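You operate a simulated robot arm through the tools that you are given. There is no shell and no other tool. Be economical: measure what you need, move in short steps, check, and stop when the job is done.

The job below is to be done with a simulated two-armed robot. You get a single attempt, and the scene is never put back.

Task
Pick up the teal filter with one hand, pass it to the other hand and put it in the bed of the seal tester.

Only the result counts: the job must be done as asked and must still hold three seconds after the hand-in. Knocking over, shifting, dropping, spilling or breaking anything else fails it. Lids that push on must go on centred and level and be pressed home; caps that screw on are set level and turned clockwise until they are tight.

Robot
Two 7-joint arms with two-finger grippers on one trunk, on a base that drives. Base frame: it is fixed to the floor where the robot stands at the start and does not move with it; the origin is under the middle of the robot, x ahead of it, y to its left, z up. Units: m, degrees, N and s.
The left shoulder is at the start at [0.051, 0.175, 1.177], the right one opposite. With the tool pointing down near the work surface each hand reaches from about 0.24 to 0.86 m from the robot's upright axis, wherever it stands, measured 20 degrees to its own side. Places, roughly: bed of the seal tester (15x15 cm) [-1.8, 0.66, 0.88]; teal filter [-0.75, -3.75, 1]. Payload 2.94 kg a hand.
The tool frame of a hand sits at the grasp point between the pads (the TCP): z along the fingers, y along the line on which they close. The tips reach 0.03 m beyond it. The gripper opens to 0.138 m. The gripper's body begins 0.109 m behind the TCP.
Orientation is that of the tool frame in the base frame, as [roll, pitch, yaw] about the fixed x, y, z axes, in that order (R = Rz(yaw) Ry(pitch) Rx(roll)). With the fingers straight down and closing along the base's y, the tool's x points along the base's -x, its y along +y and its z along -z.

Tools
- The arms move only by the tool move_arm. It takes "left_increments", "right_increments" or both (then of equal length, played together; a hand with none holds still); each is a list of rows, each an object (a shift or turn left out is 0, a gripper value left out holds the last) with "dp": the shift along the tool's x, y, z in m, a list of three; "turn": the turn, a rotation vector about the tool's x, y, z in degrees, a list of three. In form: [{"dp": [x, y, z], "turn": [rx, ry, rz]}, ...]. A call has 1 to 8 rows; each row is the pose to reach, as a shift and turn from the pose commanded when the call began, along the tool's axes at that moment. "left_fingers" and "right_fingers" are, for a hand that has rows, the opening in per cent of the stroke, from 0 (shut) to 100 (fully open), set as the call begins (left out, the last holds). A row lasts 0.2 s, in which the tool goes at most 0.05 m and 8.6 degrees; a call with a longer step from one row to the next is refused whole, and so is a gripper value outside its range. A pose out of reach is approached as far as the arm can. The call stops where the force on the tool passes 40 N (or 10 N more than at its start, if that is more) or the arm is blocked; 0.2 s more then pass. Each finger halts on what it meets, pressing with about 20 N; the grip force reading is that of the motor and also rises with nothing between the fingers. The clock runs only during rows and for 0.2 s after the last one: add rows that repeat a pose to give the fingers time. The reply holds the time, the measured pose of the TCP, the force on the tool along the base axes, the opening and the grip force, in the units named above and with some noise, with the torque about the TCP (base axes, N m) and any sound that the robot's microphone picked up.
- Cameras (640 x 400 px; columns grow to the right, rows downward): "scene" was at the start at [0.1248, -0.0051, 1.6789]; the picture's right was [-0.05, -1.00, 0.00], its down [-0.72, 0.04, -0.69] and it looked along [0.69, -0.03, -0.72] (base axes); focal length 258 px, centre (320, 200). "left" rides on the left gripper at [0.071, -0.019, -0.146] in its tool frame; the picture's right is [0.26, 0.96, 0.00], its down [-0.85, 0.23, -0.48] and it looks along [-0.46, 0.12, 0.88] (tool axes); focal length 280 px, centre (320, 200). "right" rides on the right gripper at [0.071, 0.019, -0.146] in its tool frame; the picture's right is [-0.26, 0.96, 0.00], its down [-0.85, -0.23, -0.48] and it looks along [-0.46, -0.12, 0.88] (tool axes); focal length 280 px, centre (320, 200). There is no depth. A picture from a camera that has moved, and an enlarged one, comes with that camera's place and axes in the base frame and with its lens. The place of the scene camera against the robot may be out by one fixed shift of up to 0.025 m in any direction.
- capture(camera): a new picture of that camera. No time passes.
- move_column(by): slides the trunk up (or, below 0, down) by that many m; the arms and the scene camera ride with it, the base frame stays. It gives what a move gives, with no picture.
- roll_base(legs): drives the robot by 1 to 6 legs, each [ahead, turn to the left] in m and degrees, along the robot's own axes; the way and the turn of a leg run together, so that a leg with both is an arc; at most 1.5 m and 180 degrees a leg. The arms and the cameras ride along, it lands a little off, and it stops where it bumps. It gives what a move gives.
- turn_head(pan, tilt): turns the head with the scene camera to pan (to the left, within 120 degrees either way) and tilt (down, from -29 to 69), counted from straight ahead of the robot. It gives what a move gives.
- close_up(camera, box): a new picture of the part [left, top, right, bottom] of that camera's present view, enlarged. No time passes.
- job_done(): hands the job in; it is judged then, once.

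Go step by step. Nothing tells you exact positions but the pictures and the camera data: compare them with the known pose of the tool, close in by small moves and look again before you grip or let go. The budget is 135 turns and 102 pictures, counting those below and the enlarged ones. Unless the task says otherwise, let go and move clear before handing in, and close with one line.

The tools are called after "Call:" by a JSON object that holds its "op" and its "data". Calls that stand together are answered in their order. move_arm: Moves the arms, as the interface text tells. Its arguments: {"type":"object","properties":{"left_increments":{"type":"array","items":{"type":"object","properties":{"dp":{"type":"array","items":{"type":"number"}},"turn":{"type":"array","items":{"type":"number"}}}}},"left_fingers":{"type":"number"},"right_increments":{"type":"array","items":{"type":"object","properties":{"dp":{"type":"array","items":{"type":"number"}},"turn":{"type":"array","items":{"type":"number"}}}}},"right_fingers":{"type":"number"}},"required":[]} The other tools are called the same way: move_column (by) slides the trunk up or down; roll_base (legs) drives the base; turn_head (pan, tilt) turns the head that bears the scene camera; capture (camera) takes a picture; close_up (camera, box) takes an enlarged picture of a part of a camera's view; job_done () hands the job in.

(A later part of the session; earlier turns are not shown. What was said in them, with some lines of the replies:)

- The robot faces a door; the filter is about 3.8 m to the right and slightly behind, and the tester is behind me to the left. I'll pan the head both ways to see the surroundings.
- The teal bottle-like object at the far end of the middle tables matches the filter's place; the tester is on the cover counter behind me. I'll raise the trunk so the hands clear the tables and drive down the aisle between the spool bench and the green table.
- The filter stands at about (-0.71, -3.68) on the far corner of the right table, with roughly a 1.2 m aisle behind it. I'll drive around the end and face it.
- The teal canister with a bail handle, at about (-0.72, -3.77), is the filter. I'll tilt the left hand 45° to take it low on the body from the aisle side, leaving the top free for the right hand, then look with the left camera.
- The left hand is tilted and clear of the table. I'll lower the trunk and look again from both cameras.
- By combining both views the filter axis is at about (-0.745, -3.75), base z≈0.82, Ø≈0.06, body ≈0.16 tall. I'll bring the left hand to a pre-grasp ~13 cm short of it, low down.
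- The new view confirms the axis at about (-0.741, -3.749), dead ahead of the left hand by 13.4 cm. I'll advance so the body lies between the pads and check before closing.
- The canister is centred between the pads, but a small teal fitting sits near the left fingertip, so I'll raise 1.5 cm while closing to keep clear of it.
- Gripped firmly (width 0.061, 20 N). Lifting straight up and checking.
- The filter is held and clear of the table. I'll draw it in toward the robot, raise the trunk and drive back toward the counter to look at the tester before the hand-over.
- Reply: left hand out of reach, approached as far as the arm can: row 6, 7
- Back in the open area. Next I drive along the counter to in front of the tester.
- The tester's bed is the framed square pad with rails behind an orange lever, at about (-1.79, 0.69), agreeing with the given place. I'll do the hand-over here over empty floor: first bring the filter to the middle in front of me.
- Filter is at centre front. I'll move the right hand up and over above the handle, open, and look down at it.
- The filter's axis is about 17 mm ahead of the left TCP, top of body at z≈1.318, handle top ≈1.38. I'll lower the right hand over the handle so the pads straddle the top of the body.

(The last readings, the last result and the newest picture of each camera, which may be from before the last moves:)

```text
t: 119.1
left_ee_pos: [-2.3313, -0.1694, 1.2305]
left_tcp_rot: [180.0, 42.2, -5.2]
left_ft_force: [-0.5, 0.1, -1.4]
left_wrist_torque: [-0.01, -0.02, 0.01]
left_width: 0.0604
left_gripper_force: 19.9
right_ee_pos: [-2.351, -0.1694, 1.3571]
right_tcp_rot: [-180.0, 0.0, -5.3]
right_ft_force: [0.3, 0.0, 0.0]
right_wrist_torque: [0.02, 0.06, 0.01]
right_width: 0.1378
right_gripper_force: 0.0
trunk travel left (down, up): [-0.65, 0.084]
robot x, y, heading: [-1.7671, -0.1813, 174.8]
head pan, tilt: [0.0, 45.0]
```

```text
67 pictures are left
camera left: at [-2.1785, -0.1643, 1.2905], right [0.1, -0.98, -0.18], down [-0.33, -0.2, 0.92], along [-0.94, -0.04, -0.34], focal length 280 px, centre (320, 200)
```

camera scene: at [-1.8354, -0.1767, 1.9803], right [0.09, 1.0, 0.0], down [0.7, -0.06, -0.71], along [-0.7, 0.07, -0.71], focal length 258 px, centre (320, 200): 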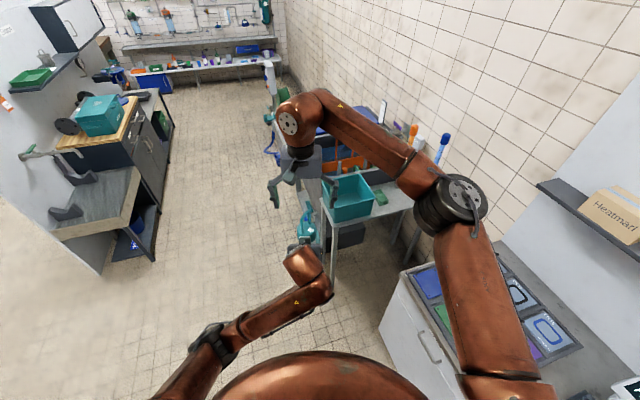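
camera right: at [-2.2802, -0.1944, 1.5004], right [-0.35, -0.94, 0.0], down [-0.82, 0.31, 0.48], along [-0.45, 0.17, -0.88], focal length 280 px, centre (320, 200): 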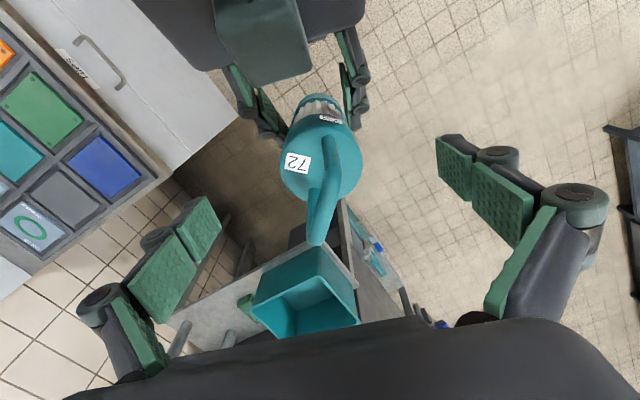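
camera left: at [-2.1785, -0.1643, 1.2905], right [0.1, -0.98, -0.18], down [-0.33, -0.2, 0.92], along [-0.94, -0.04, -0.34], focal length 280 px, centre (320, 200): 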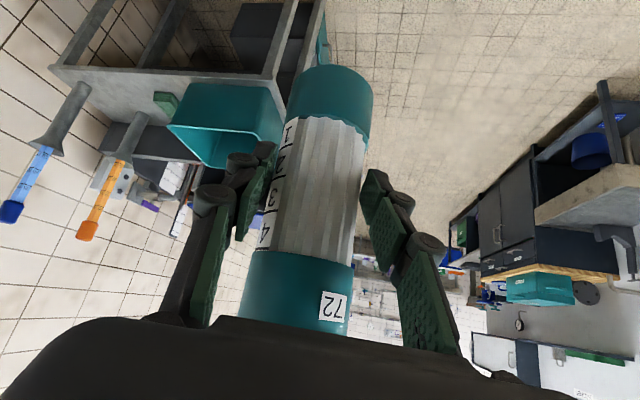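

The view shows the body top within ~5 mm of the right hand's centre. Descending the last 5.5 cm and then closing the right hand.

Call:
{"op": "move_arm", "data": {"right_increments": [{"dp": [0.004, 0, 0.02]}, {"dp": [0.004, 0, 0.04]}, {"dp": [0.004, 0, 0.056]}, {"dp": [0.004, 0, 0.056]}]}}

Call:
{"op": "capture", "data": {"camera": "right"}}

Call:
{"op": "close_up", "data": {"camera": "scene", "box": [240, 120, 400, 270]}}

```text
t: 120.1
left_ee_pos: [-2.3323, -0.1692, 1.231]
left_tcp_rot: [-180.0, 42.2, -5.2]
left_ft_force: [-0.3, 0.1, -0.9]
left_wrist_torque: [0.01, -0.03, -0.01]
left_width: 0.0604
left_gripper_force: 19.6
right_ee_pos: [-2.3447, -0.1694, 1.3023]
right_tcp_rot: [179.9, 0.0, -5.2]
right_ft_force: [0.2, 0.1, 0.7]
right_wrist_torque: [-0.01, -0.01, -0.01]
right_width: 0.1382
right_gripper_force: 0.0
trunk travel left (down, up): [-0.65, 0.084]
robot x, y, heading: [-1.7666, -0.1818, 174.6]
head pan, tilt: [0.0, 45.0]
```

```text
66 pictures are left
camera right: at [-2.275, -0.1945, 1.446], right [-0.35, -0.94, 0.0], down [-0.82, 0.31, 0.48], along [-0.45, 0.17, -0.88], focal length 280 px, centre (320, 200)
```

right: 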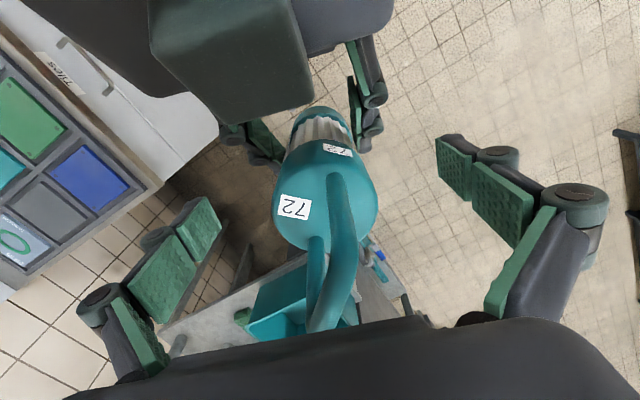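

```text
2.67 times, centred on (320, 195) of scene
camera zoom: at [-1.8352, -0.1746, 1.9803], right [0.09, 1.0, 0.0], down [0.7, -0.07, -0.71], along [-0.7, 0.07, -0.71], focal length 688 px, centre (320, 213)
```

zoom: 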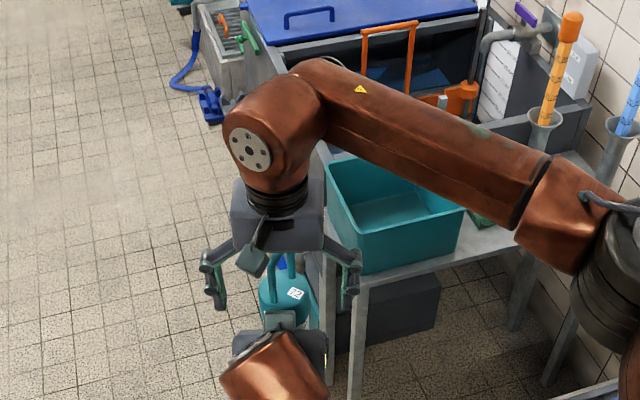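

The top is centred between the right pads. I'll go 8 mm deeper and close the right hand.

Call:
{"op": "move_arm", "data": {"right_increments": [{"dp": [0.0, 0, 0.008]}, {"dp": [0, 0, 0.008]}]}}

Call:
{"op": "move_arm", "data": {"right_increments": [{}, {}, {}, {}, {}, {}, {}, {}], "right_fingers": 0}}

Call:
{"op": "capture", "data": {"camera": "right"}}

Call:
{"op": "capture", "data": {"camera": "left"}}

```text
t: 120.7
left_ee_pos: [-2.3314, -0.1696, 1.2302]
left_tcp_rot: [-180.0, 42.2, -5.3]
left_ft_force: [-0.2, 0.0, -1.3]
left_wrist_torque: [-0.04, -0.01, -0.03]
left_width: 0.0604
left_gripper_force: 20.2
right_ee_pos: [-2.3446, -0.169, 1.2937]
right_tcp_rot: [-180.0, 0.0, -5.3]
right_ft_force: [0.1, -0.1, 0.2]
right_wrist_torque: [-0.03, 0.01, 0.01]
right_width: 0.1381
right_gripper_force: 0.1
trunk travel left (down, up): [-0.65, 0.084]
robot x, y, heading: [-1.7657, -0.1838, 174.7]
head pan, tilt: [0.0, 45.0]
```

```text
t: 122.5
left_ee_pos: [-2.3336, -0.1694, 1.2298]
left_tcp_rot: [-180.0, 42.1, -5.2]
left_ft_force: [0.9, 3.9, -2.9]
left_wrist_torque: [-0.22, -0.07, -0.06]
left_width: 0.0604
left_gripper_force: 20.1
right_ee_pos: [-2.3451, -0.1692, 1.2933]
right_tcp_rot: [179.9, 0.0, -5.4]
right_ft_force: [-0.7, -3.2, 1.5]
right_wrist_torque: [-0.08, 0.02, 0.03]
right_width: 0.0604
right_gripper_force: 20.7
trunk travel left (down, up): [-0.65, 0.084]
robot x, y, heading: [-1.7697, -0.1837, 174.4]
head pan, tilt: [0.0, 45.0]
```

```text
64 pictures are left
camera right: at [-2.2752, -0.1938, 1.4376], right [-0.35, -0.94, 0.0], down [-0.82, 0.31, 0.48], along [-0.45, 0.17, -0.88], focal length 280 px, centre (320, 200)
```

right: 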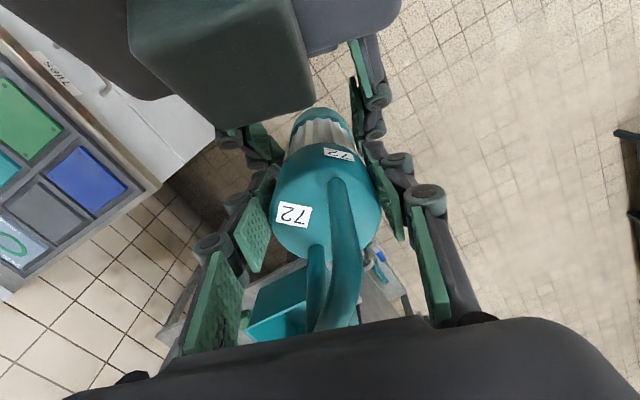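

```text
63 pictures are left
camera left: at [-2.1789, -0.1643, 1.2903], right [0.1, -0.98, -0.18], down [-0.33, -0.2, 0.92], along [-0.94, -0.04, -0.34], focal length 280 px, centre (320, 200)
```

left: 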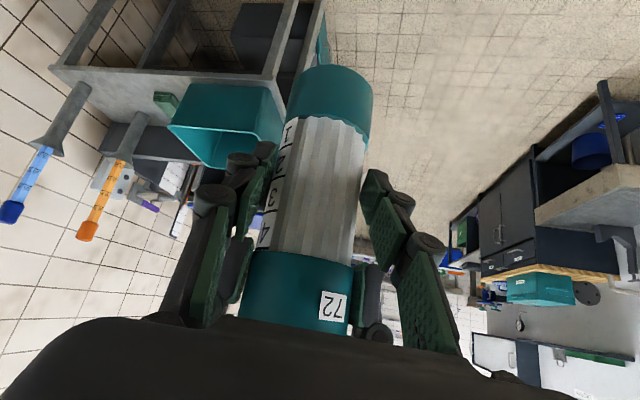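

Both hands hold it (60 mm, 20 N each). Now open the left hand fully, then withdraw it backward and down.

Call:
{"op": "move_arm", "data": {"left_increments": [{}, {}, {}, {}, {}, {}, {}, {}], "left_fingers": 100}}

Call:
{"op": "capture", "data": {"camera": "left"}}

```text
t: 124.3
left_ee_pos: [-2.3311, -0.1694, 1.2306]
left_tcp_rot: [-180.0, 42.2, -5.3]
left_ft_force: [-0.7, -0.1, 0.5]
left_wrist_torque: [0.01, -0.01, -0.01]
left_width: 0.1379
left_gripper_force: 0.1
right_ee_pos: [-2.3443, -0.1684, 1.2923]
right_tcp_rot: [-180.0, 0.1, -5.3]
right_ft_force: [-1.0, 0.0, 0.6]
right_wrist_torque: [-0.01, 0.01, 0.02]
right_width: 0.0606
right_gripper_force: 20.1
trunk travel left (down, up): [-0.65, 0.084]
robot x, y, heading: [-1.7707, -0.1787, 174.7]
head pan, tilt: [0.0, 45.0]
```

```text
62 pictures are left
camera left: at [-2.179, -0.1644, 1.2903], right [0.1, -0.98, -0.18], down [-0.33, -0.2, 0.92], along [-0.94, -0.04, -0.34], focal length 280 px, centre (320, 200)
```

left: 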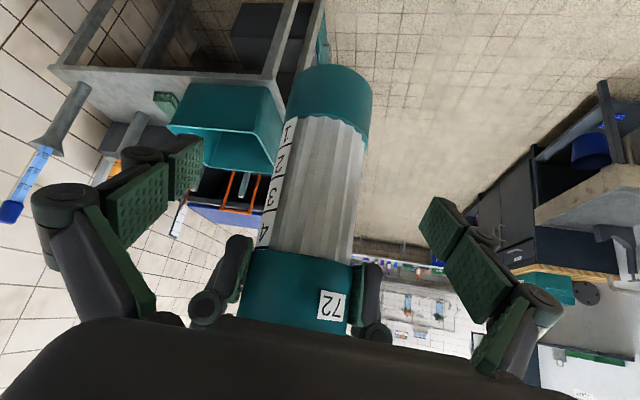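

Call:
{"op": "move_arm", "data": {"left_increments": [{"dp": [0.033, 0, 0.002]}, {"dp": [0.066, 0, 0.004]}, {"dp": [0.099, 0, 0.005]}, {"dp": [0.099, 0.05, 0.005]}, {"dp": [0.099, 0.1, 0.005]}, {"dp": [0.099, 0.15, 0.005]}, {"dp": [0.099, 0.19, 0.005]}]}}

Call:
{"op": "capture", "data": {"camera": "scene"}}

Call:
{"op": "capture", "data": {"camera": "right"}}

```text
t: 125.9
left_ee_pos: [-2.2786, -0.3677, 1.1589]
left_tcp_rot: [-179.9, 42.2, -5.2]
left_ft_force: [0.2, 0.0, -0.4]
left_wrist_torque: [0.03, 0.0, -0.02]
left_width: 0.1378
left_gripper_force: 0.0
right_ee_pos: [-2.3446, -0.1704, 1.2933]
right_tcp_rot: [-179.9, 0.0, -5.2]
right_ft_force: [-0.1, 0.6, 0.0]
right_wrist_torque: [0.04, 0.0, -0.02]
right_width: 0.0603
right_gripper_force: 19.9
trunk travel left (down, up): [-0.65, 0.084]
robot x, y, heading: [-1.7658, -0.1804, 174.6]
head pan, tilt: [0.0, 45.0]
```

```text
61 pictures are left
camera scene: at [-1.8356, -0.1769, 1.9802], right [0.09, 1.0, 0.0], down [0.7, -0.06, -0.71], along [-0.7, 0.07, -0.71], focal length 258 px, centre (320, 200)
```

scene: 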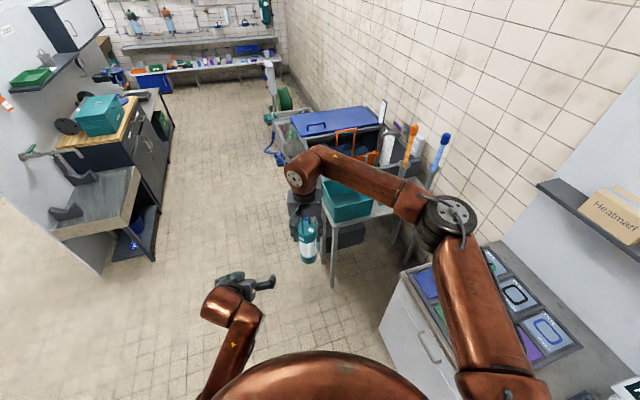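

```text
60 pictures are left
camera right: at [-2.2754, -0.1952, 1.4374], right [-0.35, -0.94, 0.0], down [-0.82, 0.31, 0.48], along [-0.45, 0.17, -0.88], focal length 280 px, centre (320, 200)
```

right: 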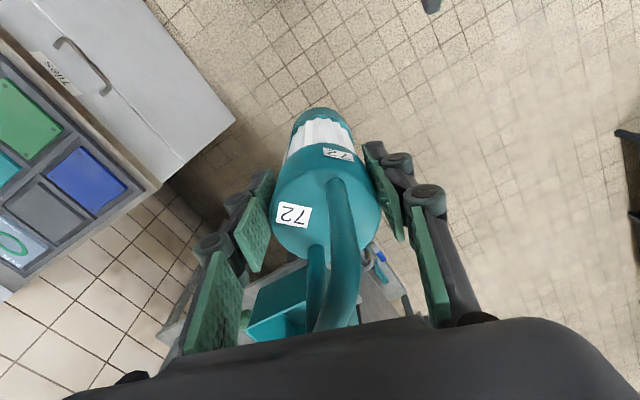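

The hand-over is done; the right hand alone holds the filter. I'll raise the trunk slightly and turn to face the counter.

Call:
{"op": "move_column", "data": {"by": 0.07}}

Call:
{"op": "roll_base", "data": {"legs": [[0, -72.5]]}}

Call:
{"op": "capture", "data": {"camera": "scene"}}

```text
t: 127.0
left_ee_pos: [-2.2803, -0.3675, 1.2287]
left_tcp_rot: [180.0, 42.2, -5.3]
left_ft_force: [0.3, -0.3, -0.6]
left_wrist_torque: [0.04, -0.01, -0.01]
left_width: 0.138
left_gripper_force: 0.1
right_ee_pos: [-2.3446, -0.1688, 1.3611]
right_tcp_rot: [-180.0, 0.0, -5.2]
right_ft_force: [-0.4, 0.0, -1.5]
right_wrist_torque: [0.02, -0.02, 0.0]
right_width: 0.0604
right_gripper_force: 19.5
trunk travel left (down, up): [-0.72, 0.014]
robot x, y, heading: [-1.7705, -0.1807, 174.9]
head pan, tilt: [0.0, 45.0]
```

```text
t: 130.5
left_ee_pos: [-2.1094, 0.2477, 1.2292]
left_tcp_rot: [180.0, 42.2, -76.9]
left_ft_force: [0.8, 0.5, -0.1]
left_wrist_torque: [0.02, -0.01, -0.03]
left_width: 0.1382
left_gripper_force: 0.0
right_ee_pos: [-1.9426, 0.3692, 1.3598]
right_tcp_rot: [-179.9, 0.0, -76.9]
right_ft_force: [0.2, 0.3, -1.5]
right_wrist_torque: [0.02, 0.02, 0.01]
right_width: 0.0601
right_gripper_force: 20.1
trunk travel left (down, up): [-0.72, 0.014]
robot x, y, heading: [-1.7713, -0.1782, 103.3]
head pan, tilt: [0.0, 45.0]
```

```text
59 pictures are left
camera scene: at [-1.7868, -0.1205, 2.0501], right [0.97, 0.23, 0.0], down [0.16, -0.69, -0.71], along [-0.16, 0.69, -0.71], focal length 258 px, centre (320, 200)
```

scene: 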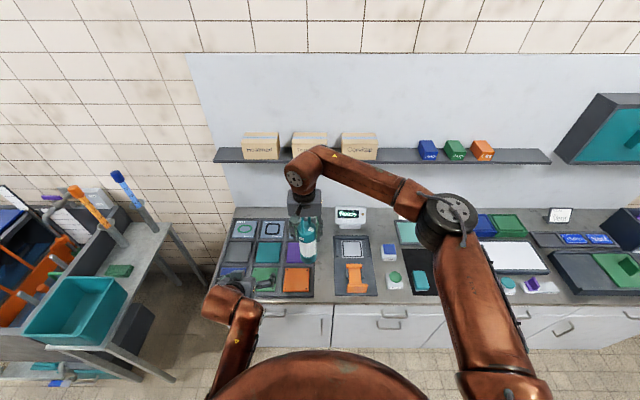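

Call:
{"op": "close_up", "data": {"camera": "scene", "box": [300, 195, 420, 315]}}

Call:
{"op": "capture", "data": {"camera": "right"}}

```text
3.33 times, centred on (360, 255) of scene
camera zoom: at [-1.7868, -0.1205, 2.0501], right [0.97, 0.23, 0.0], down [0.16, -0.69, -0.71], along [-0.16, 0.69, -0.71], focal length 860 px, centre (187, 17)
```

zoom: 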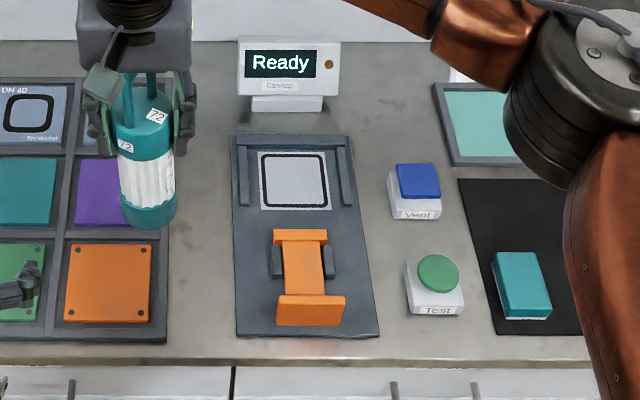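

```text
57 pictures are left
camera right: at [-1.9434, 0.2974, 1.5056], right [-1.0, 0.04, 0.0], down [0.03, 0.88, 0.48], along [0.02, 0.48, -0.88], focal length 280 px, centre (320, 200)
```

right: 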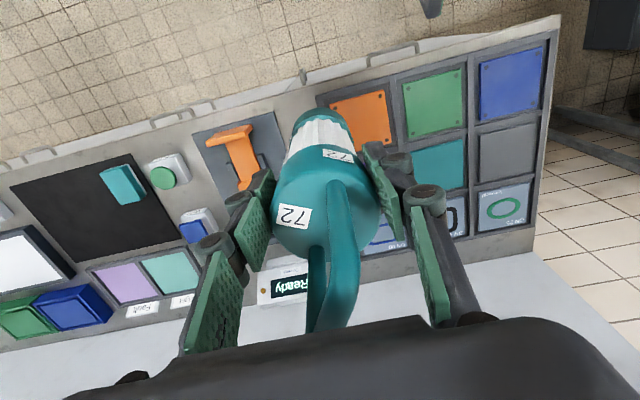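

The bed is the pad between the two rails, at about (-1.80, 0.68). I'll drive a little closer, then shift the right hand over.

Call:
{"op": "roll_base", "data": {"legs": [[0.15, 0]]}}

Call:
{"op": "move_arm", "data": {"right_increments": [{"dp": [0, -0.03, 0]}, {"dp": [0, -0.06, 0]}, {"dp": [0, -0.09, 0]}, {"dp": [0, -0.12, 0]}, {"dp": [0, -0.15, 0]}, {"dp": [0, -0.18, 0]}, {"dp": [0, -0.205, 0]}]}}

Call:
{"op": "capture", "data": {"camera": "right"}}

Call:
{"op": "capture", "data": {"camera": "scene"}}

```text
t: 131.9
left_ee_pos: [-2.1432, 0.3923, 1.2313]
left_tcp_rot: [-180.0, 42.4, -76.9]
left_ft_force: [0.8, -1.1, 0.5]
left_wrist_torque: [0.05, 0.02, 0.01]
left_width: 0.1379
left_gripper_force: 0.0
right_ee_pos: [-1.9742, 0.5145, 1.364]
right_tcp_rot: [180.0, 0.2, -76.8]
right_ft_force: [0.4, -1.1, -1.3]
right_wrist_torque: [0.07, 0.01, -0.02]
right_width: 0.06
right_gripper_force: 19.7
trunk travel left (down, up): [-0.72, 0.014]
robot x, y, heading: [-1.8054, -0.027, 103.1]
head pan, tilt: [0.0, 45.0]
```

```text
t: 133.5
left_ee_pos: [-2.1417, 0.3951, 1.2297]
left_tcp_rot: [179.8, 42.2, -76.9]
left_ft_force: [0.2, -0.4, -0.7]
left_wrist_torque: [0.02, -0.02, 0.0]
left_width: 0.138
left_gripper_force: 0.0
right_ee_pos: [-1.7747, 0.5636, 1.36]
right_tcp_rot: [180.0, 0.0, -76.9]
right_ft_force: [-0.2, 0.2, -0.8]
right_wrist_torque: [-0.04, 0.05, 0.01]
right_width: 0.0604
right_gripper_force: 19.7
trunk travel left (down, up): [-0.72, 0.014]
robot x, y, heading: [-1.8043, -0.0303, 102.9]
head pan, tilt: [0.0, 45.0]
```

```text
56 pictures are left
camera right: at [-1.7767, 0.4915, 1.5043], right [-1.0, 0.04, 0.0], down [0.03, 0.88, 0.48], along [0.02, 0.48, -0.88], focal length 280 px, centre (320, 200)
```

right: 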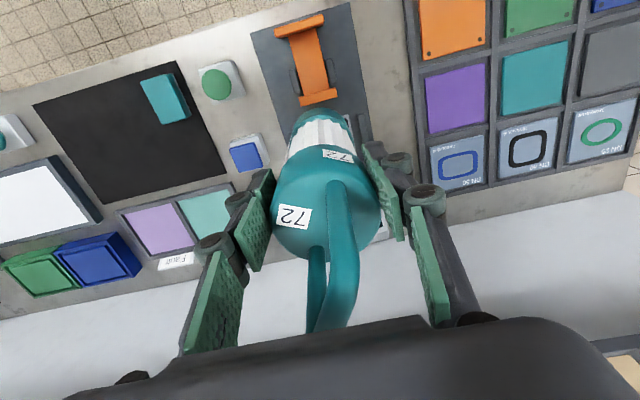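

```text
55 pictures are left
camera scene: at [-1.8185, 0.0283, 2.0502], right [0.97, 0.23, 0.0], down [0.16, -0.69, -0.71], along [-0.16, 0.69, -0.71], focal length 258 px, centre (320, 200)
```

scene: 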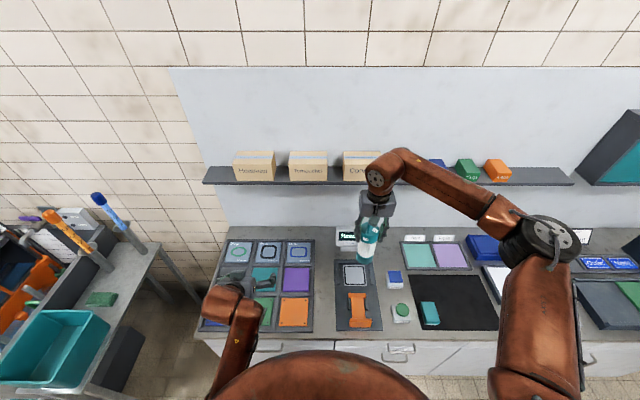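

The right arm is over the counter just short of the bed. I'll advance the filter 12 cm, and meanwhile raise the left hand and turn it to point down so its camera can serve as a side view.

Call:
{"op": "move_arm", "data": {"left_increments": [{"dp": [-0.017, 0, -0.019], "turn": [0, 7, 0]}, {"dp": [-0.034, 0, -0.037], "turn": [0, 14, 0]}, {"dp": [-0.05, 0, -0.056], "turn": [0, 21, 0]}, {"dp": [-0.067, 0, -0.074], "turn": [0, 28, 0]}, {"dp": [-0.084, 0, -0.093], "turn": [0, 35, 0]}, {"dp": [-0.1, 0, -0.111], "turn": [0, 42, 0]}, {"dp": [-0.1, 0, -0.111], "turn": [0, 42, 0]}], "right_increments": [{"dp": [-0.02, 0, 0]}, {"dp": [-0.04, 0, 0]}, {"dp": [-0.06, -0.001, 0]}, {"dp": [-0.08, -0.003, 0]}, {"dp": [-0.1, -0.005, 0]}, {"dp": [-0.12, -0.007, 0]}, {"dp": [-0.12, -0.007, 0]}]}}

Call:
{"op": "capture", "data": {"camera": "left"}}

Call:
{"op": "capture", "data": {"camera": "right"}}

Call:
{"op": "capture", "data": {"camera": "scene"}}

```text
t: 135.1
left_ee_pos: [-2.1424, 0.3955, 1.3775]
left_tcp_rot: [179.9, 0.1, -76.8]
left_ft_force: [-0.2, 0.0, -0.4]
left_wrist_torque: [0.02, 0.03, 0.03]
left_width: 0.138
left_gripper_force: 0.1
left hand out of reach, approached as far as the arm can: row 2
right_ee_pos: [-1.7955, 0.681, 1.3613]
right_tcp_rot: [-179.9, -0.1, -76.8]
right_ft_force: [-0.6, 0.5, -1.7]
right_wrist_torque: [0.0, 0.0, -0.02]
right_width: 0.06
right_gripper_force: 19.8
trunk travel left (down, up): [-0.72, 0.014]
robot x, y, heading: [-1.8069, -0.0321, 103.0]
head pan, tilt: [0.0, 45.0]
```

```text
54 pictures are left
camera left: at [-2.1059, 0.3301, 1.5228], right [-0.88, -0.47, 0.0], down [-0.42, 0.77, 0.48], along [-0.23, 0.42, -0.88], focal length 280 px, centre (320, 200)
```

left: 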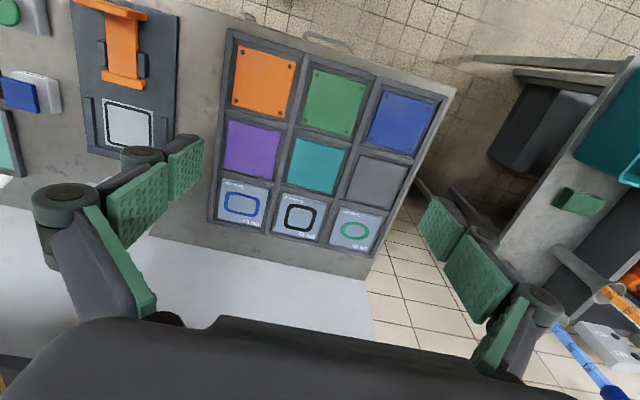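

```text
53 pictures are left
camera right: at [-1.7965, 0.6096, 1.5053], right [-1.0, 0.04, 0.0], down [0.03, 0.88, 0.48], along [0.02, 0.48, -0.88], focal length 280 px, centre (320, 200)
```

right: 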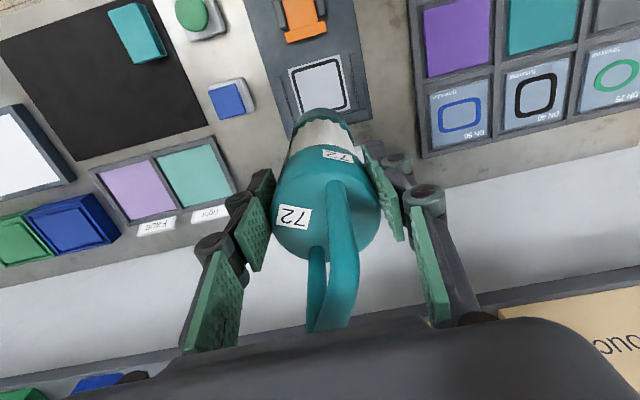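

```text
52 pictures are left
camera scene: at [-1.82, 0.0286, 2.0501], right [0.97, 0.23, 0.0], down [0.16, -0.69, -0.71], along [-0.16, 0.69, -0.71], focal length 258 px, centre (320, 200)
```

scene: 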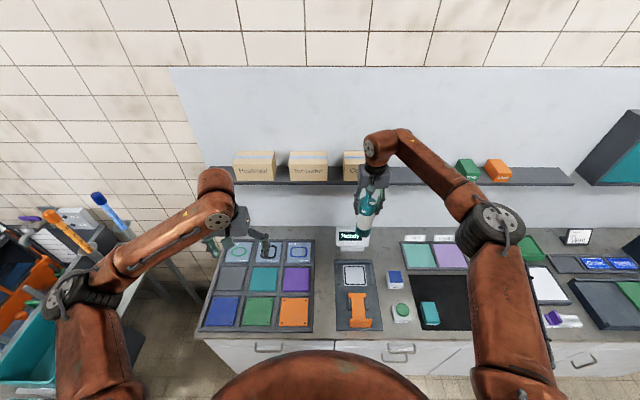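

Both wrist views agree: pad centre at about (-1.798, 0.677), z≈0.885; the filter hangs directly above it. I'll lower with the trunk by 0.25 m and check.

Call:
{"op": "move_column", "data": {"by": -0.25}}

Call:
{"op": "capture", "data": {"camera": "left"}}

Call:
{"op": "capture", "data": {"camera": "right"}}

Call:
{"op": "close_up", "data": {"camera": "scene", "box": [280, 180, 440, 300]}}

```text
t: 137.7
left_ee_pos: [-2.1422, 0.3967, 1.1271]
left_tcp_rot: [-180.0, 0.2, -76.8]
left_ft_force: [0.7, -0.4, -0.3]
left_wrist_torque: [0.02, 0.0, 0.0]
left_width: 0.138
left_gripper_force: 0.0
right_ee_pos: [-1.7982, 0.6836, 1.1123]
right_tcp_rot: [179.9, -0.1, -76.9]
right_ft_force: [0.5, 0.3, -1.8]
right_wrist_torque: [0.01, 0.0, 0.0]
right_width: 0.0601
right_gripper_force: 20.0
trunk travel left (down, up): [-0.47, 0.264]
robot x, y, heading: [-1.8013, -0.0285, 102.9]
head pan, tilt: [0.0, 45.0]
```

```text
51 pictures are left
camera left: at [-2.1065, 0.3307, 1.274], right [-0.88, -0.47, 0.0], down [-0.42, 0.77, 0.48], along [-0.23, 0.42, -0.88], focal length 280 px, centre (320, 200)
```

left: 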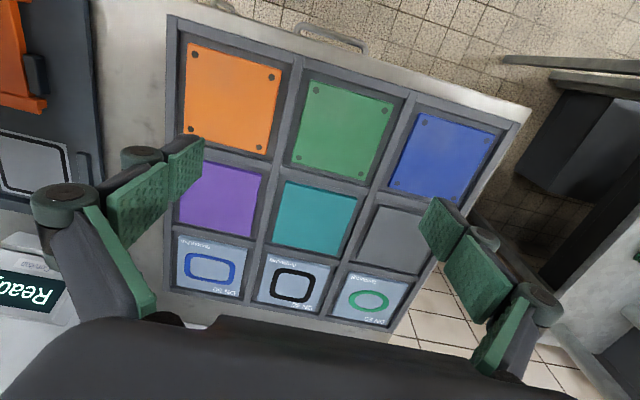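

```text
50 pictures are left
camera right: at [-1.7989, 0.6115, 1.2566], right [-1.0, 0.04, 0.0], down [0.03, 0.88, 0.48], along [0.02, 0.48, -0.88], focal length 280 px, centre (320, 200)
```

right: 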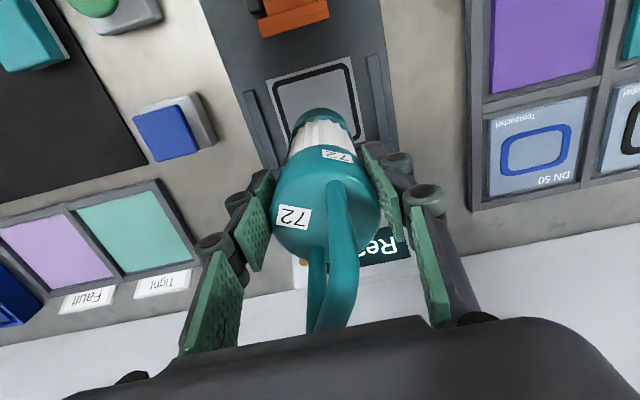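

```text
3.33 times, centred on (360, 240) of scene
camera zoom: at [-1.8261, 0.0502, 1.8006], right [0.97, 0.23, 0.0], down [0.16, -0.69, -0.71], along [-0.16, 0.69, -0.71], focal length 860 px, centre (187, 67)
```

zoom: 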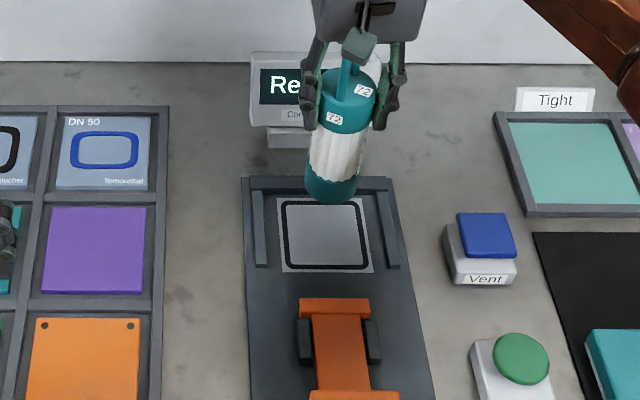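

Alignment is within about 7 mm; I'll pull back 6 mm and descend 6 cm, then check the gap.

Call:
{"op": "move_arm", "data": {"right_increments": [{"dp": [0.006, 0, 0.015]}, {"dp": [0.006, 0, 0.03]}, {"dp": [0.006, 0, 0.045]}, {"dp": [0.006, 0, 0.06]}, {"dp": [0.006, 0, 0.06]}]}}

Call:
{"op": "capture", "data": {"camera": "right"}}

Call:
{"op": "close_up", "data": {"camera": "scene", "box": [300, 190, 420, 290]}}

```text
t: 138.9
left_ee_pos: [-2.144, 0.3974, 1.1276]
left_tcp_rot: [-180.0, 0.1, -76.9]
left_ft_force: [0.1, 0.0, -1.5]
left_wrist_torque: [0.01, 0.0, 0.02]
left_width: 0.1381
left_gripper_force: 0.0
right_ee_pos: [-1.7972, 0.6775, 1.0514]
right_tcp_rot: [180.0, -0.1, -76.8]
right_ft_force: [0.2, -0.2, -1.2]
right_wrist_torque: [0.0, 0.0, -0.01]
right_width: 0.0599
right_gripper_force: 19.6
trunk travel left (down, up): [-0.47, 0.264]
robot x, y, heading: [-1.8046, -0.0308, 103.3]
head pan, tilt: [0.0, 45.0]
```

```text
48 pictures are left
camera right: at [-1.7978, 0.6053, 1.1965], right [-1.0, 0.04, 0.0], down [0.03, 0.88, 0.48], along [0.02, 0.48, -0.88], focal length 280 px, centre (320, 200)
```

right: 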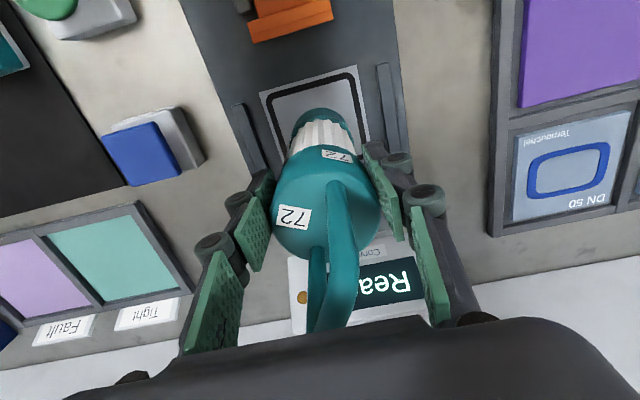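

```text
4.00 times, centred on (360, 240) of scene
camera zoom: at [-1.8263, 0.0503, 1.8005], right [0.97, 0.23, 0.0], down [0.16, -0.69, -0.71], along [-0.16, 0.69, -0.71], focal length 1032 px, centre (160, 40)
```

zoom: 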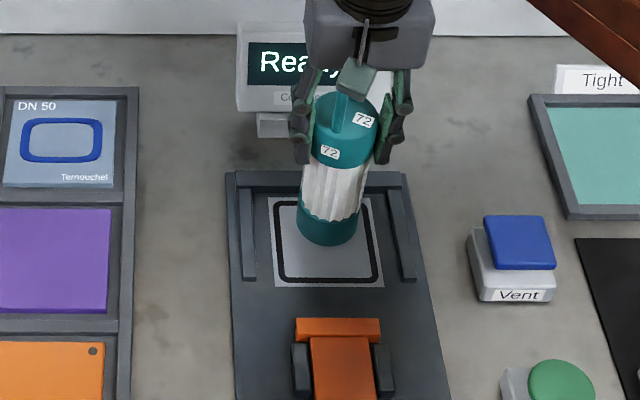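

The base is just above the pad and centred. Descending in small steps, watching the force.

Call:
{"op": "move_arm", "data": {"right_increments": [{"dp": [0, 0, 0.005]}, {"dp": [0, 0, 0.01]}]}}

Call:
{"op": "move_arm", "data": {"right_increments": [{"dp": [0, 0, 0.003]}, {"dp": [0, 0, 0.005]}]}}

```text
t: 139.5
left_ee_pos: [-2.1431, 0.3953, 1.1281]
left_tcp_rot: [179.9, 0.0, -76.9]
left_ft_force: [0.7, 0.2, 0.1]
left_wrist_torque: [-0.01, 0.01, -0.01]
left_width: 0.1378
left_gripper_force: 0.1
right_ee_pos: [-1.7967, 0.6766, 1.0398]
right_tcp_rot: [180.0, 0.0, -76.8]
right_ft_force: [0.1, 0.5, -1.5]
right_wrist_torque: [-0.04, -0.03, -0.01]
right_width: 0.0601
right_gripper_force: 19.9
trunk travel left (down, up): [-0.47, 0.264]
robot x, y, heading: [-1.8052, -0.0344, 103.1]
head pan, tilt: [0.0, 45.0]
```

```text
t: 140.1
left_ee_pos: [-2.1433, 0.3962, 1.1286]
left_tcp_rot: [-179.9, 0.1, -76.9]
left_ft_force: [-0.2, 0.3, -0.5]
left_wrist_torque: [0.01, 0.0, -0.07]
left_width: 0.1379
left_gripper_force: 0.0
right_ee_pos: [-1.7955, 0.6782, 1.036]
right_tcp_rot: [179.9, 0.0, -76.8]
right_ft_force: [-0.1, -0.7, -1.7]
right_wrist_torque: [-0.05, 0.02, 0.02]
right_width: 0.0599
right_gripper_force: 19.9
trunk travel left (down, up): [-0.47, 0.264]
robot x, y, heading: [-1.8024, -0.0309, 103.1]
head pan, tilt: [0.0, 45.0]
```

Call:
{"op": "move_arm", "data": {"right_increments": [{"dp": [0, 0, 0.004]}]}}

Call:
{"op": "move_arm", "data": {"right_increments": [{"dp": [0, 0, 0.004]}]}}

Call:
{"op": "close_up", "data": {"camera": "scene", "box": [320, 200, 400, 270]}}

```text
t: 140.5
left_ee_pos: [-2.1428, 0.3965, 1.1285]
left_tcp_rot: [180.0, 0.1, -76.9]
left_ft_force: [-0.1, 0.6, 0.2]
left_wrist_torque: [-0.08, 0.04, 0.01]
left_width: 0.1379
left_gripper_force: 0.1
right_ee_pos: [-1.7963, 0.679, 1.0302]
right_tcp_rot: [-179.9, 0.1, -76.9]
right_ft_force: [0.0, -0.1, -2.5]
right_wrist_torque: [0.02, -0.03, -0.01]
right_width: 0.0598
right_gripper_force: 19.7
trunk travel left (down, up): [-0.47, 0.264]
robot x, y, heading: [-1.8044, -0.0324, 102.9]
head pan, tilt: [0.0, 45.0]
```

```text
t: 140.9
left_ee_pos: [-2.1425, 0.3967, 1.1277]
left_tcp_rot: [-180.0, 0.1, -76.9]
left_ft_force: [-0.5, -0.4, 0.4]
left_wrist_torque: [-0.01, 0.01, 0.0]
left_width: 0.1382
left_gripper_force: 0.0
right_ee_pos: [-1.7949, 0.6793, 1.0274]
right_tcp_rot: [180.0, 0.1, -76.9]
right_ft_force: [-1.0, 0.5, -1.2]
right_wrist_torque: [-0.01, 0.03, -0.01]
right_width: 0.0599
right_gripper_force: 20.1
trunk travel left (down, up): [-0.47, 0.264]
robot x, y, heading: [-1.8033, -0.0309, 103.2]
head pan, tilt: [0.0, 45.0]
```

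```text
5.71 times, centred on (360, 235) of scene
camera zoom: at [-1.8261, 0.0509, 1.8005], right [0.97, 0.23, 0.0], down [0.16, -0.69, -0.71], along [-0.16, 0.69, -0.71], focal length 1474 px, centre (91, 0)
```

zoom: 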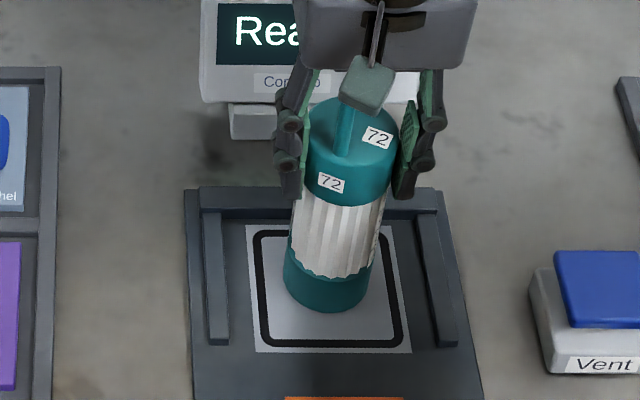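

No contact yet; continuing down in 4 mm steps.

Call:
{"op": "move_arm", "data": {"right_increments": [{"dp": [0, 0, 0.004]}]}}

Call:
{"op": "move_arm", "data": {"right_increments": [{"dp": [0, 0, 0.004]}]}}

Call:
{"op": "move_arm", "data": {"right_increments": [{"dp": [0, 0, 0.003]}]}}

```text
t: 141.3
left_ee_pos: [-2.1431, 0.3962, 1.1283]
left_tcp_rot: [180.0, 0.1, -77.0]
left_ft_force: [0.7, -0.2, 0.8]
left_wrist_torque: [0.01, 0.02, 0.02]
left_width: 0.1381
left_gripper_force: 0.1
right_ee_pos: [-1.7964, 0.6794, 1.0242]
right_tcp_rot: [180.0, -0.1, -76.8]
right_ft_force: [-0.5, -0.2, -1.1]
right_wrist_torque: [0.0, 0.03, -0.05]
right_width: 0.0598
right_gripper_force: 20.0
trunk travel left (down, up): [-0.47, 0.264]
robot x, y, heading: [-1.8017, -0.0326, 103.0]
head pan, tilt: [0.0, 45.0]
```

```text
t: 141.7
left_ee_pos: [-2.1433, 0.3955, 1.129]
left_tcp_rot: [179.9, 0.1, -76.9]
left_ft_force: [-0.1, -0.7, -0.1]
left_wrist_torque: [0.02, -0.01, 0.0]
left_width: 0.1381
left_gripper_force: 0.1
right_ee_pos: [-1.7968, 0.678, 1.0224]
right_tcp_rot: [179.9, 0.2, -77.0]
right_ft_force: [2.3, 1.1, 11.1]
right_wrist_torque: [0.01, -0.06, -0.02]
right_width: 0.06
right_gripper_force: 19.9
trunk travel left (down, up): [-0.47, 0.264]
robot x, y, heading: [-1.8028, -0.0314, 103.2]
head pan, tilt: [0.0, 45.0]
```

```text
t: 142.1
left_ee_pos: [-2.1432, 0.3957, 1.1292]
left_tcp_rot: [-179.9, 0.2, -76.9]
left_ft_force: [-0.4, -0.5, 0.0]
left_wrist_torque: [0.0, 0.0, 0.0]
left_width: 0.1381
left_gripper_force: 0.1
right_ee_pos: [-1.7956, 0.6781, 1.0199]
right_tcp_rot: [180.0, 0.2, -76.9]
right_ft_force: [1.9, 2.0, 13.6]
right_wrist_torque: [0.21, 0.0, -0.11]
right_width: 0.0598
right_gripper_force: 19.9
trunk travel left (down, up): [-0.47, 0.264]
robot x, y, heading: [-1.8032, -0.0287, 103.2]
head pan, tilt: [0.0, 45.0]
```

Contact made (~13 N). I'll ease off 3 mm and look before releasing.

Call:
{"op": "move_arm", "data": {"right_increments": [{"dp": [0, 0, -0.003]}, {"dp": [0, 0, -0.003]}]}}

Call:
{"op": "close_up", "data": {"camera": "scene", "box": [320, 200, 400, 270]}}

Call:
{"op": "capture", "data": {"camera": "right"}}

```text
t: 142.7
left_ee_pos: [-2.1439, 0.3953, 1.1275]
left_tcp_rot: [179.9, 0.3, -76.9]
left_ft_force: [0.2, -0.2, 0.5]
left_wrist_torque: [-0.01, 0.01, 0.02]
left_width: 0.1381
left_gripper_force: 0.0
right_ee_pos: [-1.7962, 0.6772, 1.0192]
right_tcp_rot: [-180.0, -0.1, -76.7]
right_ft_force: [-0.6, 0.7, 4.1]
right_wrist_torque: [0.25, 0.28, -0.04]
right_width: 0.0592
right_gripper_force: 19.9
trunk travel left (down, up): [-0.47, 0.264]
robot x, y, heading: [-1.8056, -0.0324, 103.1]
head pan, tilt: [0.0, 45.0]
```

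```text
5.71 times, centred on (360, 235) of scene
camera zoom: at [-1.8263, 0.0501, 1.8004], right [0.97, 0.23, 0.0], down [0.16, -0.69, -0.71], along [-0.16, 0.69, -0.71], focal length 1474 px, centre (91, 0)
```

zoom: 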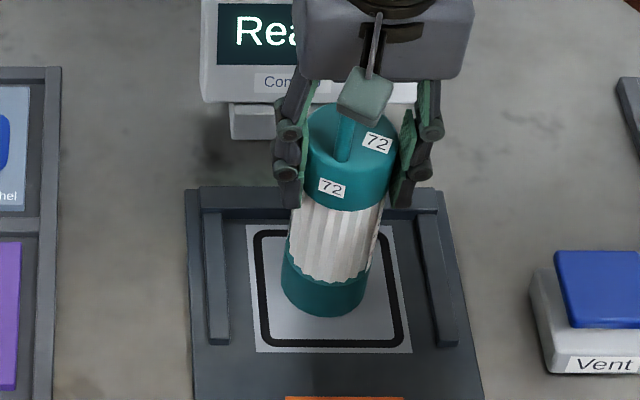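

```text
44 pictures are left
camera right: at [-1.7975, 0.6053, 1.1641], right [-1.0, 0.03, 0.0], down [0.03, 0.88, 0.47], along [0.02, 0.47, -0.88], focal length 280 px, centre (320, 200)
```

right: 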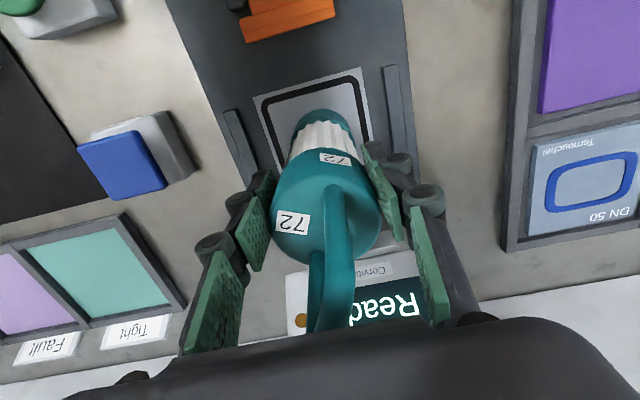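

Filter stands upright on the pad, centred. Opening the right hand.

Call:
{"op": "move_arm", "data": {"right_increments": [{}, {}, {}, {}, {}, {}, {}, {}], "right_fingers": 100}}

Call:
{"op": "capture", "data": {"camera": "right"}}

```text
t: 144.5
left_ee_pos: [-2.1435, 0.3966, 1.1291]
left_tcp_rot: [-179.9, 0.1, -76.9]
left_ft_force: [-0.4, 0.0, -0.1]
left_wrist_torque: [-0.03, -0.03, -0.01]
left_width: 0.1378
left_gripper_force: 0.0
right_ee_pos: [-1.7958, 0.678, 1.0206]
right_tcp_rot: [180.0, 0.0, -76.8]
right_ft_force: [-0.2, -0.2, 0.1]
right_wrist_torque: [-0.01, -0.01, 0.02]
right_width: 0.138
right_gripper_force: 0.1
trunk travel left (down, up): [-0.47, 0.264]
robot x, y, heading: [-1.8067, -0.0316, 103.2]
head pan, tilt: [0.0, 45.0]
```

```text
43 pictures are left
camera right: at [-1.797, 0.6058, 1.1649], right [-1.0, 0.04, 0.0], down [0.03, 0.88, 0.48], along [0.02, 0.48, -0.88], focal length 280 px, centre (320, 200)
```

right: 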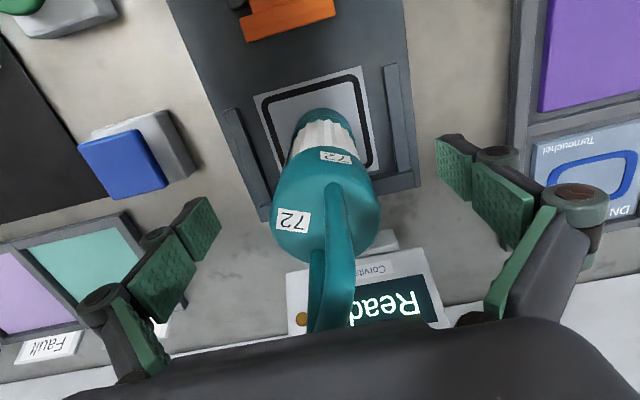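

Released and standing free. I'll raise the right hand straight up clear of the handle and check.

Call:
{"op": "move_arm", "data": {"right_increments": [{"dp": [0, 0, -0.03]}, {"dp": [0, 0, -0.06]}, {"dp": [0, 0, -0.1]}, {"dp": [0, 0, -0.14]}, {"dp": [0, 0, -0.18]}, {"dp": [0.04, 0, -0.2]}, {"dp": [0.08, 0, -0.2]}, {"dp": [0.12, 0, -0.2]}]}}

Call:
{"op": "capture", "data": {"camera": "right"}}

Call:
{"op": "capture", "data": {"camera": "scene"}}

Call:
{"op": "close_up", "data": {"camera": "scene", "box": [300, 190, 420, 290]}}

```text
t: 146.3
left_ee_pos: [-2.1438, 0.3963, 1.1286]
left_tcp_rot: [-180.0, 0.1, -76.9]
left_ft_force: [-0.4, 0.0, 0.0]
left_wrist_torque: [0.01, 0.02, -0.02]
left_width: 0.1378
left_gripper_force: 0.0
right_ee_pos: [-1.7655, 0.5575, 1.2163]
right_tcp_rot: [180.0, 0.1, -76.9]
right_ft_force: [0.6, 0.7, -0.3]
right_wrist_torque: [0.05, 0.01, -0.01]
right_width: 0.138
right_gripper_force: 0.1
trunk travel left (down, up): [-0.47, 0.264]
robot x, y, heading: [-1.8039, -0.029, 103.0]
head pan, tilt: [0.0, 45.0]
```

```text
42 pictures are left
camera right: at [-1.7671, 0.4846, 1.3621], right [-1.0, 0.04, 0.0], down [0.03, 0.88, 0.48], along [0.02, 0.48, -0.88], focal length 280 px, centre (320, 200)
```

right: 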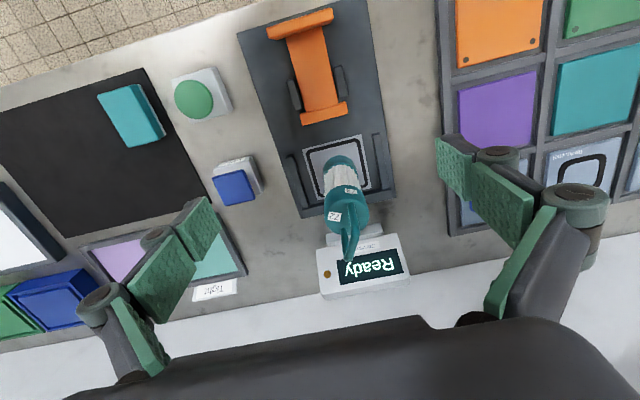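

```text
41 pictures are left
camera scene: at [-1.8252, 0.049, 1.8006], right [0.97, 0.23, 0.0], down [0.16, -0.69, -0.71], along [-0.16, 0.69, -0.71], focal length 258 px, centre (320, 200)
```

scene: 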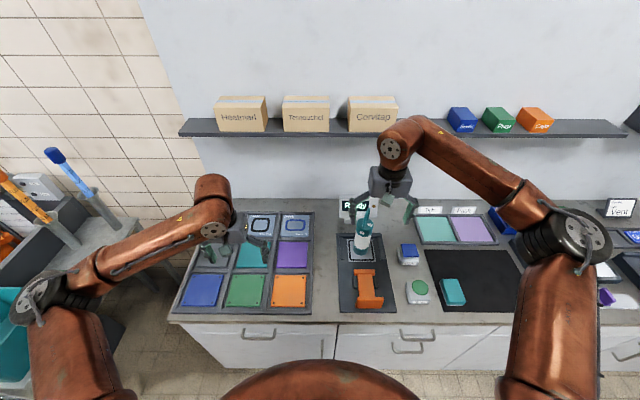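

```text
4.00 times, centred on (360, 240) of scene
camera zoom: at [-1.8252, 0.049, 1.8006], right [0.97, 0.23, 0.0], down [0.16, -0.69, -0.71], along [-0.16, 0.69, -0.71], focal length 1032 px, centre (160, 40)
```

zoom: 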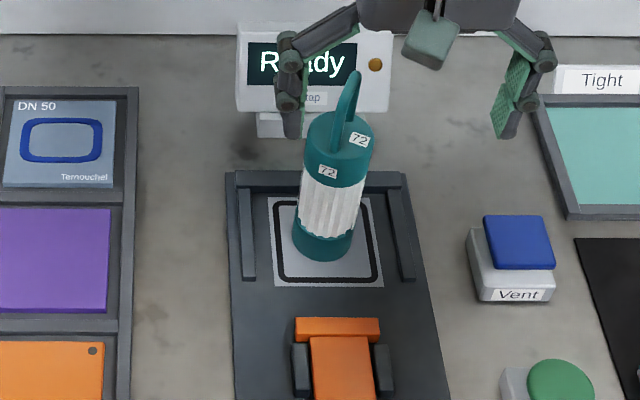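

The filter stands upright and centred in the tester's bed, both hands are clear and nothing else has moved. Handing in.

Call:
{"op": "job_done", "data": {}}

```text
The job is handed in.
```

The teal filter was picked up with the left hand, passed to the right hand, and now stands upright in the bed of the seal tester; the job is handed in.
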